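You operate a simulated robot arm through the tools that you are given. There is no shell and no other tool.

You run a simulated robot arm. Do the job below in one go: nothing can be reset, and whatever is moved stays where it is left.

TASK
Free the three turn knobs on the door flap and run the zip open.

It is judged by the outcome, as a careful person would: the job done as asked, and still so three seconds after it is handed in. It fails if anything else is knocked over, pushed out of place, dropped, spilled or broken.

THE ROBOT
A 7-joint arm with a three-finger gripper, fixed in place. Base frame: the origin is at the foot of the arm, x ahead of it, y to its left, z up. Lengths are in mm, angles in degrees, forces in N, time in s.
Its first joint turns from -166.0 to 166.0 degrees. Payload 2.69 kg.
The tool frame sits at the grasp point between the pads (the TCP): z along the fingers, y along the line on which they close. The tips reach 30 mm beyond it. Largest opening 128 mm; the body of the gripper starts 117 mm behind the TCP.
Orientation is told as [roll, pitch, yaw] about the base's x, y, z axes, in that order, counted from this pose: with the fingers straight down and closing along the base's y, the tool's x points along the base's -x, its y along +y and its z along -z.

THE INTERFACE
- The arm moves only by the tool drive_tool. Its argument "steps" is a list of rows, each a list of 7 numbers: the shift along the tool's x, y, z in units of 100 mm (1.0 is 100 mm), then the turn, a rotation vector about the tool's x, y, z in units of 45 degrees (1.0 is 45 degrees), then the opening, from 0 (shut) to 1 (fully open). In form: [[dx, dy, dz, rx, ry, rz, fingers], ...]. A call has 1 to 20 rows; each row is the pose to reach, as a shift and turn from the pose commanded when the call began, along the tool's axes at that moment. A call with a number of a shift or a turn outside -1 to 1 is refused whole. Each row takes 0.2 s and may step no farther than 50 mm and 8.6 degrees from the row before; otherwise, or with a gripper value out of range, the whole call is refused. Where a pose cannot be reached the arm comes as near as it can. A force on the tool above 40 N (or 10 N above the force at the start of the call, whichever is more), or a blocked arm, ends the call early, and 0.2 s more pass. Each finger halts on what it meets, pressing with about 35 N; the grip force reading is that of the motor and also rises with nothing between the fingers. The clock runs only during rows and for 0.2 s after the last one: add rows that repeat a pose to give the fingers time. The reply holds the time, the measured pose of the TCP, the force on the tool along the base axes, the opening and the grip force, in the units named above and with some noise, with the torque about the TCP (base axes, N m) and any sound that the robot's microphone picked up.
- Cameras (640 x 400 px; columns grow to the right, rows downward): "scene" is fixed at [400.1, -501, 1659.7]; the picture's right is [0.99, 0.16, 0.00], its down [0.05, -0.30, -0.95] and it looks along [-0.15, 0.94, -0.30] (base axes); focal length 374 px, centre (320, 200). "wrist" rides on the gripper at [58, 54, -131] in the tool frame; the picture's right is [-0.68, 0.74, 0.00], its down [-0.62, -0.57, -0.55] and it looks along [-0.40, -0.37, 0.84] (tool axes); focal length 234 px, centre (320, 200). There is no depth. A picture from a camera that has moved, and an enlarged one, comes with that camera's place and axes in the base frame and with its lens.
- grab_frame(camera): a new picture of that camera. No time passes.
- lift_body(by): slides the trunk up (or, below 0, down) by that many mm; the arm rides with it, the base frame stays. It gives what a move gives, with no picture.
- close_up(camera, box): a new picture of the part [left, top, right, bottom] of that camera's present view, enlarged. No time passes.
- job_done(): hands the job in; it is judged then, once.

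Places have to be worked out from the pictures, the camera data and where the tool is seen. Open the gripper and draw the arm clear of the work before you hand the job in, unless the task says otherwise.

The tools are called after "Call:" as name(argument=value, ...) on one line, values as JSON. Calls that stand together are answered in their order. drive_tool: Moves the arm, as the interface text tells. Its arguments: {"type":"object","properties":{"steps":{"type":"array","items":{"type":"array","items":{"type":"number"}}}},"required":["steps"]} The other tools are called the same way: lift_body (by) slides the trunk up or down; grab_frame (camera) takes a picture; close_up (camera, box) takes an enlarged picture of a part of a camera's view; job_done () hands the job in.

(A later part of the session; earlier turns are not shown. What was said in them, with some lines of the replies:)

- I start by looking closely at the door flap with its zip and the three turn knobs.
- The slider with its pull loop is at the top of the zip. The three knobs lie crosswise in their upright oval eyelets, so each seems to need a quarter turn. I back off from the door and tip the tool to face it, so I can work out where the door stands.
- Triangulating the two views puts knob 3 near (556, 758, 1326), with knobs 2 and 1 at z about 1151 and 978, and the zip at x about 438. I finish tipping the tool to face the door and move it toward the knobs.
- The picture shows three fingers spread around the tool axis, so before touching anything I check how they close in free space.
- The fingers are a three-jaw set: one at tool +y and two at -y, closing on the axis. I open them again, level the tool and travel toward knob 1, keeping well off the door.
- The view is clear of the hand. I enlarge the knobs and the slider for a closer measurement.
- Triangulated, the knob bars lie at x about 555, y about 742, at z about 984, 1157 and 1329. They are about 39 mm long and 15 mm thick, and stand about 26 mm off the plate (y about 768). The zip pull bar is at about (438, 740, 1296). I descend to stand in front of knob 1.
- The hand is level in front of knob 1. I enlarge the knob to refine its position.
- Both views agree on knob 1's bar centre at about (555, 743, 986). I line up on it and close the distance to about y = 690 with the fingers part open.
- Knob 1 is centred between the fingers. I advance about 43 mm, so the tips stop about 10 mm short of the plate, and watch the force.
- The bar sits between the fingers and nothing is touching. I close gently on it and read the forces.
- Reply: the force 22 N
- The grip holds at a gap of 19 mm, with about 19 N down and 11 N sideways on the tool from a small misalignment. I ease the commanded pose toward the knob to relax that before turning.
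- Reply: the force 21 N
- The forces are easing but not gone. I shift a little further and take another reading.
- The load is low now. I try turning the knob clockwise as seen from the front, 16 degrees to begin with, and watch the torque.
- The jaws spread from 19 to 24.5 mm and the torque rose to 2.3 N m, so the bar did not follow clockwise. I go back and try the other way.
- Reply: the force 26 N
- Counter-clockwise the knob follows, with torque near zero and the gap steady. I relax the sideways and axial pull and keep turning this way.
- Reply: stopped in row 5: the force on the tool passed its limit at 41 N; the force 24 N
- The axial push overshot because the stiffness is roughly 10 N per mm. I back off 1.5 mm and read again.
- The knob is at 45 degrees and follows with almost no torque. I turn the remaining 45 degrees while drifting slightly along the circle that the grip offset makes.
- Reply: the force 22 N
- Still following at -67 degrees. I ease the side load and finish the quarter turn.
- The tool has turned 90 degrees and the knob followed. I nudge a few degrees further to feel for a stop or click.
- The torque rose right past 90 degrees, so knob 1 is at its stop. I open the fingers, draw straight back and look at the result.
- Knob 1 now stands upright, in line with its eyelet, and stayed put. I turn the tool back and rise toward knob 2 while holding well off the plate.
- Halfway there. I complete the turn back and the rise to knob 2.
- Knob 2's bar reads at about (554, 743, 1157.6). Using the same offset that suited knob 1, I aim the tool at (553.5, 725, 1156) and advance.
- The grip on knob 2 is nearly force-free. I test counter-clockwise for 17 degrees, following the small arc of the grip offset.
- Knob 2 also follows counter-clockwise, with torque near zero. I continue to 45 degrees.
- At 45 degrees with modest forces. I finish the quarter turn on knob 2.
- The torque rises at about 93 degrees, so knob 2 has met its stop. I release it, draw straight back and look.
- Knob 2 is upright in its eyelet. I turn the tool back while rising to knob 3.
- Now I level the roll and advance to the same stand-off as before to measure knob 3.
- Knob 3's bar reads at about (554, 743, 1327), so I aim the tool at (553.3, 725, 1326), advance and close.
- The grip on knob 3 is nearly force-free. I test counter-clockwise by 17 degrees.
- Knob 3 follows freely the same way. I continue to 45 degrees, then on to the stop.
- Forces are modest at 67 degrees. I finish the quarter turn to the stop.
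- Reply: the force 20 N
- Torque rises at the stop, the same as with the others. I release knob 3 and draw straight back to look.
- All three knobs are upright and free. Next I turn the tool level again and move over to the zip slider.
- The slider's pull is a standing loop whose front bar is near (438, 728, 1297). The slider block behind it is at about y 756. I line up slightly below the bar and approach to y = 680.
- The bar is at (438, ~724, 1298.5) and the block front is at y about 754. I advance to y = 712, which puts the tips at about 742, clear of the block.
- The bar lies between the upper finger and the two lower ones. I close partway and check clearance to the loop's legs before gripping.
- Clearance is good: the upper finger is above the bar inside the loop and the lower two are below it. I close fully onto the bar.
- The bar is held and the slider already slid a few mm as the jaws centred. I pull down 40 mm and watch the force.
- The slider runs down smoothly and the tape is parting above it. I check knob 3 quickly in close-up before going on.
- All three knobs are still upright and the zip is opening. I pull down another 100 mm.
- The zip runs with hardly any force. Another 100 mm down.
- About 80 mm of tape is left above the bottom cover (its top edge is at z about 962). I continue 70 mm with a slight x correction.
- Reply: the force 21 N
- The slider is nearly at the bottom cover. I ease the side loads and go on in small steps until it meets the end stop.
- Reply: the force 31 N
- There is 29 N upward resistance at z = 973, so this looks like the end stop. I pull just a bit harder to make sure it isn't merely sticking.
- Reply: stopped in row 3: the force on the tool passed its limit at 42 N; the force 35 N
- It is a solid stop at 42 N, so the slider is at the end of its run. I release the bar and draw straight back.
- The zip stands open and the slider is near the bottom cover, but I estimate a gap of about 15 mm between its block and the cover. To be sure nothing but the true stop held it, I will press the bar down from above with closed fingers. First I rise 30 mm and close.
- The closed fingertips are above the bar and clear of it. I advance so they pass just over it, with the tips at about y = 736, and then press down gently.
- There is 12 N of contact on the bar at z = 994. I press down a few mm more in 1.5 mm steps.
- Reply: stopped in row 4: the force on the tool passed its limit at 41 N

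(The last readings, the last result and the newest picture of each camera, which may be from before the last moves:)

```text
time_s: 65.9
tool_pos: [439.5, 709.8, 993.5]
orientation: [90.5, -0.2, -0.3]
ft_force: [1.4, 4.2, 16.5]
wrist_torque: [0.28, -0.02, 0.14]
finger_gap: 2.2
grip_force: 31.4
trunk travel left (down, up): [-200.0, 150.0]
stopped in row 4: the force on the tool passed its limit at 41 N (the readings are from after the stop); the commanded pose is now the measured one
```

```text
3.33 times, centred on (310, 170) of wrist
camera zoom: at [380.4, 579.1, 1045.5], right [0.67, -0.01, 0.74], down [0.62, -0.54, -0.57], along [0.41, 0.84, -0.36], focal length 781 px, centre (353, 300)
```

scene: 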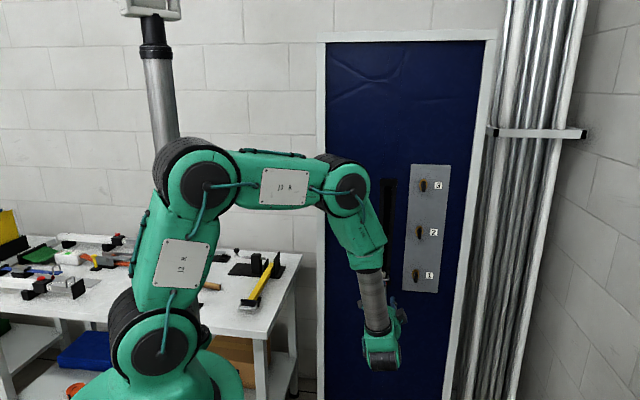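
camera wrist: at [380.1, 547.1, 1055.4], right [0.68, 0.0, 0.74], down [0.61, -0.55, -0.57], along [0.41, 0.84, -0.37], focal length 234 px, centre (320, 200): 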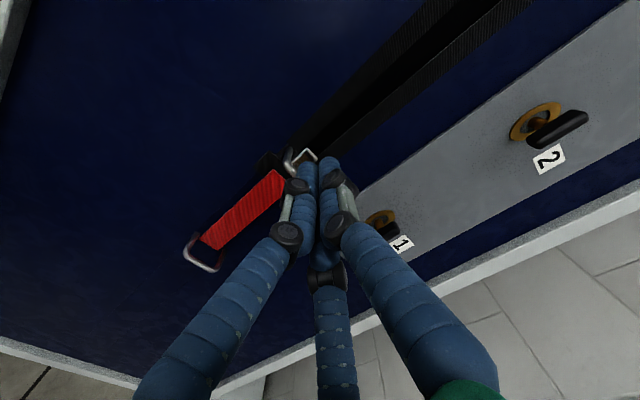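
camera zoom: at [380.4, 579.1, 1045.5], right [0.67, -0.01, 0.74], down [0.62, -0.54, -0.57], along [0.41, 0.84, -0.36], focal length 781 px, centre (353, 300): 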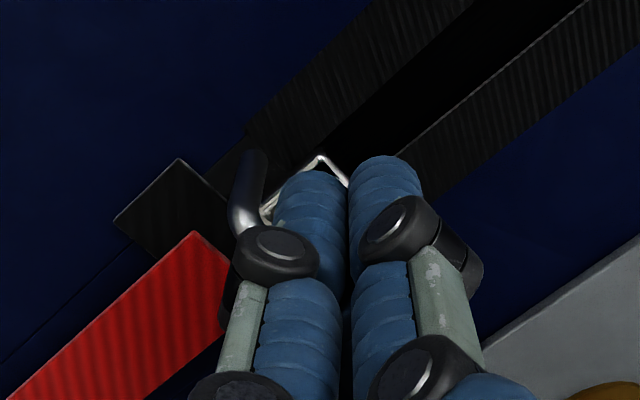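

Pressing with 41 N did not move it at all, so the slider is on its true end stop. I lift off the bar, draw back well clear and open the fingers.

Call:
drive_tool(steps=[[0, 0.05, 0, 0, 0, 0, 0], [0, 0.12, 0, 0, 0, 0, 0], [0, 0.12, -0.2, 0, 0, 0, 0], [0, 0.12, -0.45, 0, 0, 0, 0], [0, 0.12, -0.7, 0, 0, 0, 0.3], [0, 0.12, -1.0, 0, 0, 0, 0.6], [0, 0.12, -1.0, 0, 0, 0, 1]])

Call:
drive_tool(steps=[[0.2, 0, -0.4, 0, 0, 0, 1], [0.5, 0, -0.6, 0, 0, 0, 1], [0.8, 0, -0.9, 0, 0, 0, 1], [1.0, 0, -1.0, 0, 0, 0, 1]])

Call:
grab_frame(camera="wrist")

Call:
grab_frame(camera="scene")

Call:
close_up(camera="scene", box=[350, 160, 460, 330])

```text
time_s: 67.5
tool_pos: [439.4, 605.9, 1000.2]
orientation: [90.4, -0.1, -0.1]
ft_force: [1.0, -1.0, 0.4]
wrist_torque: [0.0, 0.0, 0.03]
finger_gap: 128.0
grip_force: 0.1
trunk travel left (down, up): [-200.0, 150.0]
```

```text
time_s: 68.5
tool_pos: [336.2, 508.0, 1001.8]
orientation: [90.3, -0.1, -0.2]
ft_force: [0.3, 0.1, -0.4]
wrist_torque: [0.0, -0.01, 0.06]
finger_gap: 128.1
grip_force: 0.1
trunk travel left (down, up): [-200.0, 150.0]
```

```text
taken
camera wrist: at [277.0, 377.1, 1054.0], right [0.67, -0.01, 0.74], down [0.62, -0.55, -0.57], along [0.41, 0.84, -0.36], focal length 234 px, centre (320, 200)
```

wrist: 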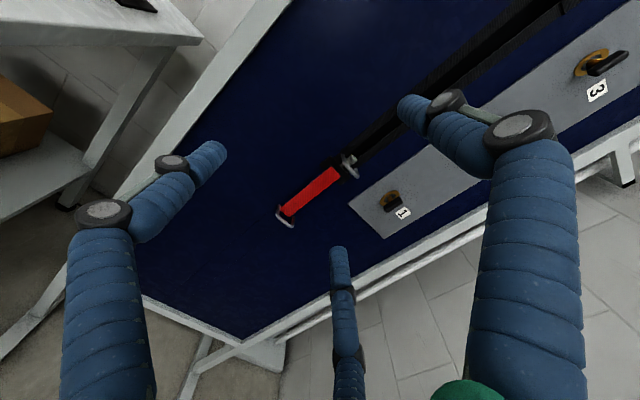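

```text
taken
```

scene: 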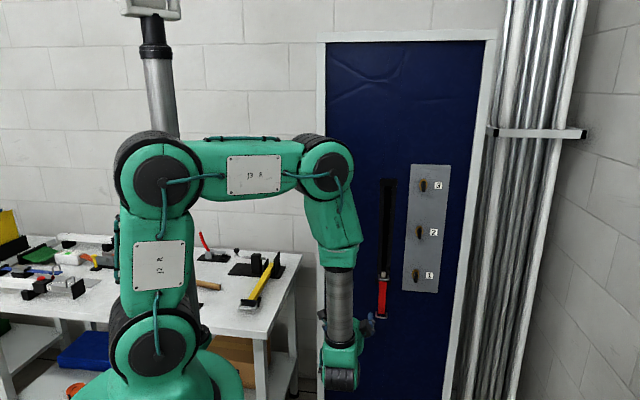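

```text
2.35 times, centred on (405, 245) of scene
camera zoom: at [400.1, -501.0, 1659.7], right [0.99, 0.16, 0.0], down [0.05, -0.3, -0.95], along [-0.15, 0.94, -0.3], focal length 879 px, centre (120, 94)
```

zoom: 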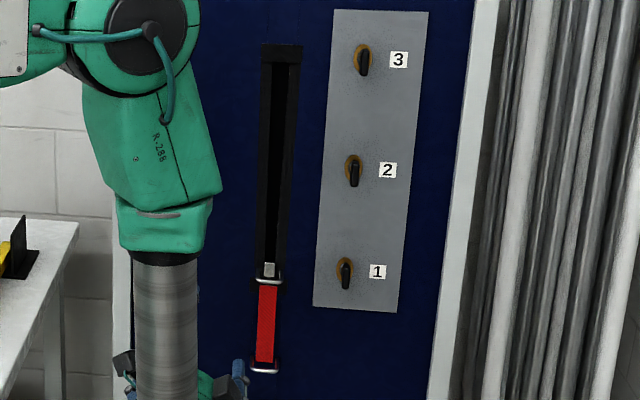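

The zip gapes along its whole length and the slider is at the bottom. One last close look at the knobs and slider before handing in.

Call:
close_up(camera="scene", box=[400, 170, 450, 240])

Call:
close_up(camera="scene", box=[366, 250, 446, 325])

```text
5.71 times, centred on (425, 205) of scene
camera zoom: at [400.1, -501.0, 1659.7], right [0.99, 0.16, 0.0], down [0.05, -0.3, -0.95], along [-0.15, 0.94, -0.3], focal length 2135 px, centre (-280, 171)
```

zoom: 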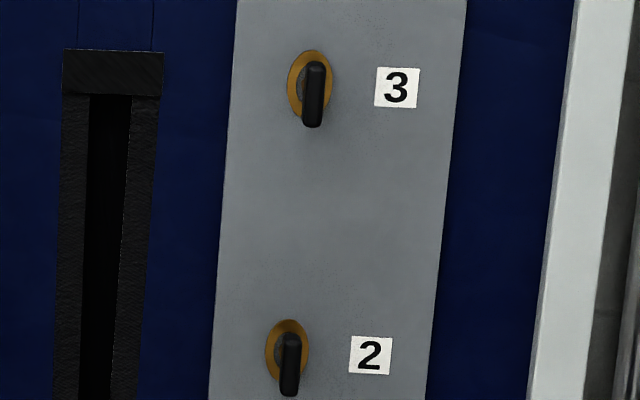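

```text
5.33 times, centred on (406, 288) of scene
camera zoom: at [400.1, -501.0, 1659.7], right [0.99, 0.16, 0.0], down [0.05, -0.3, -0.95], along [-0.15, 0.94, -0.3], focal length 1993 px, centre (-139, -267)
```

zoom: 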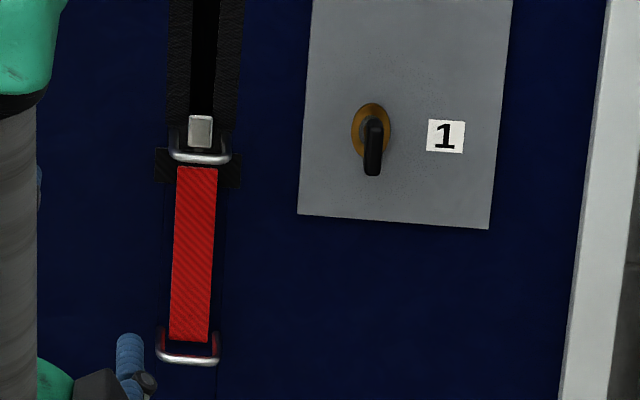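

All three knobs stand upright in line with their eyelets. The slider is at the bottom cover with the zip fully parted, the gripper is open and the arm is clear. I hand the job in.

Call:
job_done()

```text
The job is handed in.
```

The three turn knobs are free and the zip is open along its whole length.

- **Knobs:** I turned each one a quarter turn counter-clockwise to its stop. All three now stand upright, in line with their eyelets, and held that position in the last pictures.
- **Zip:** I pulled the slider down until it stopped at the bottom cover. It looked as if a small gap remained there, so I pressed down again with about 41 N. The slider did not move, so I take that as its end stop.

I then opened the gripper and drew the arm back well clear of the door. Nothing else looks moved or knocked over in the final pictures.
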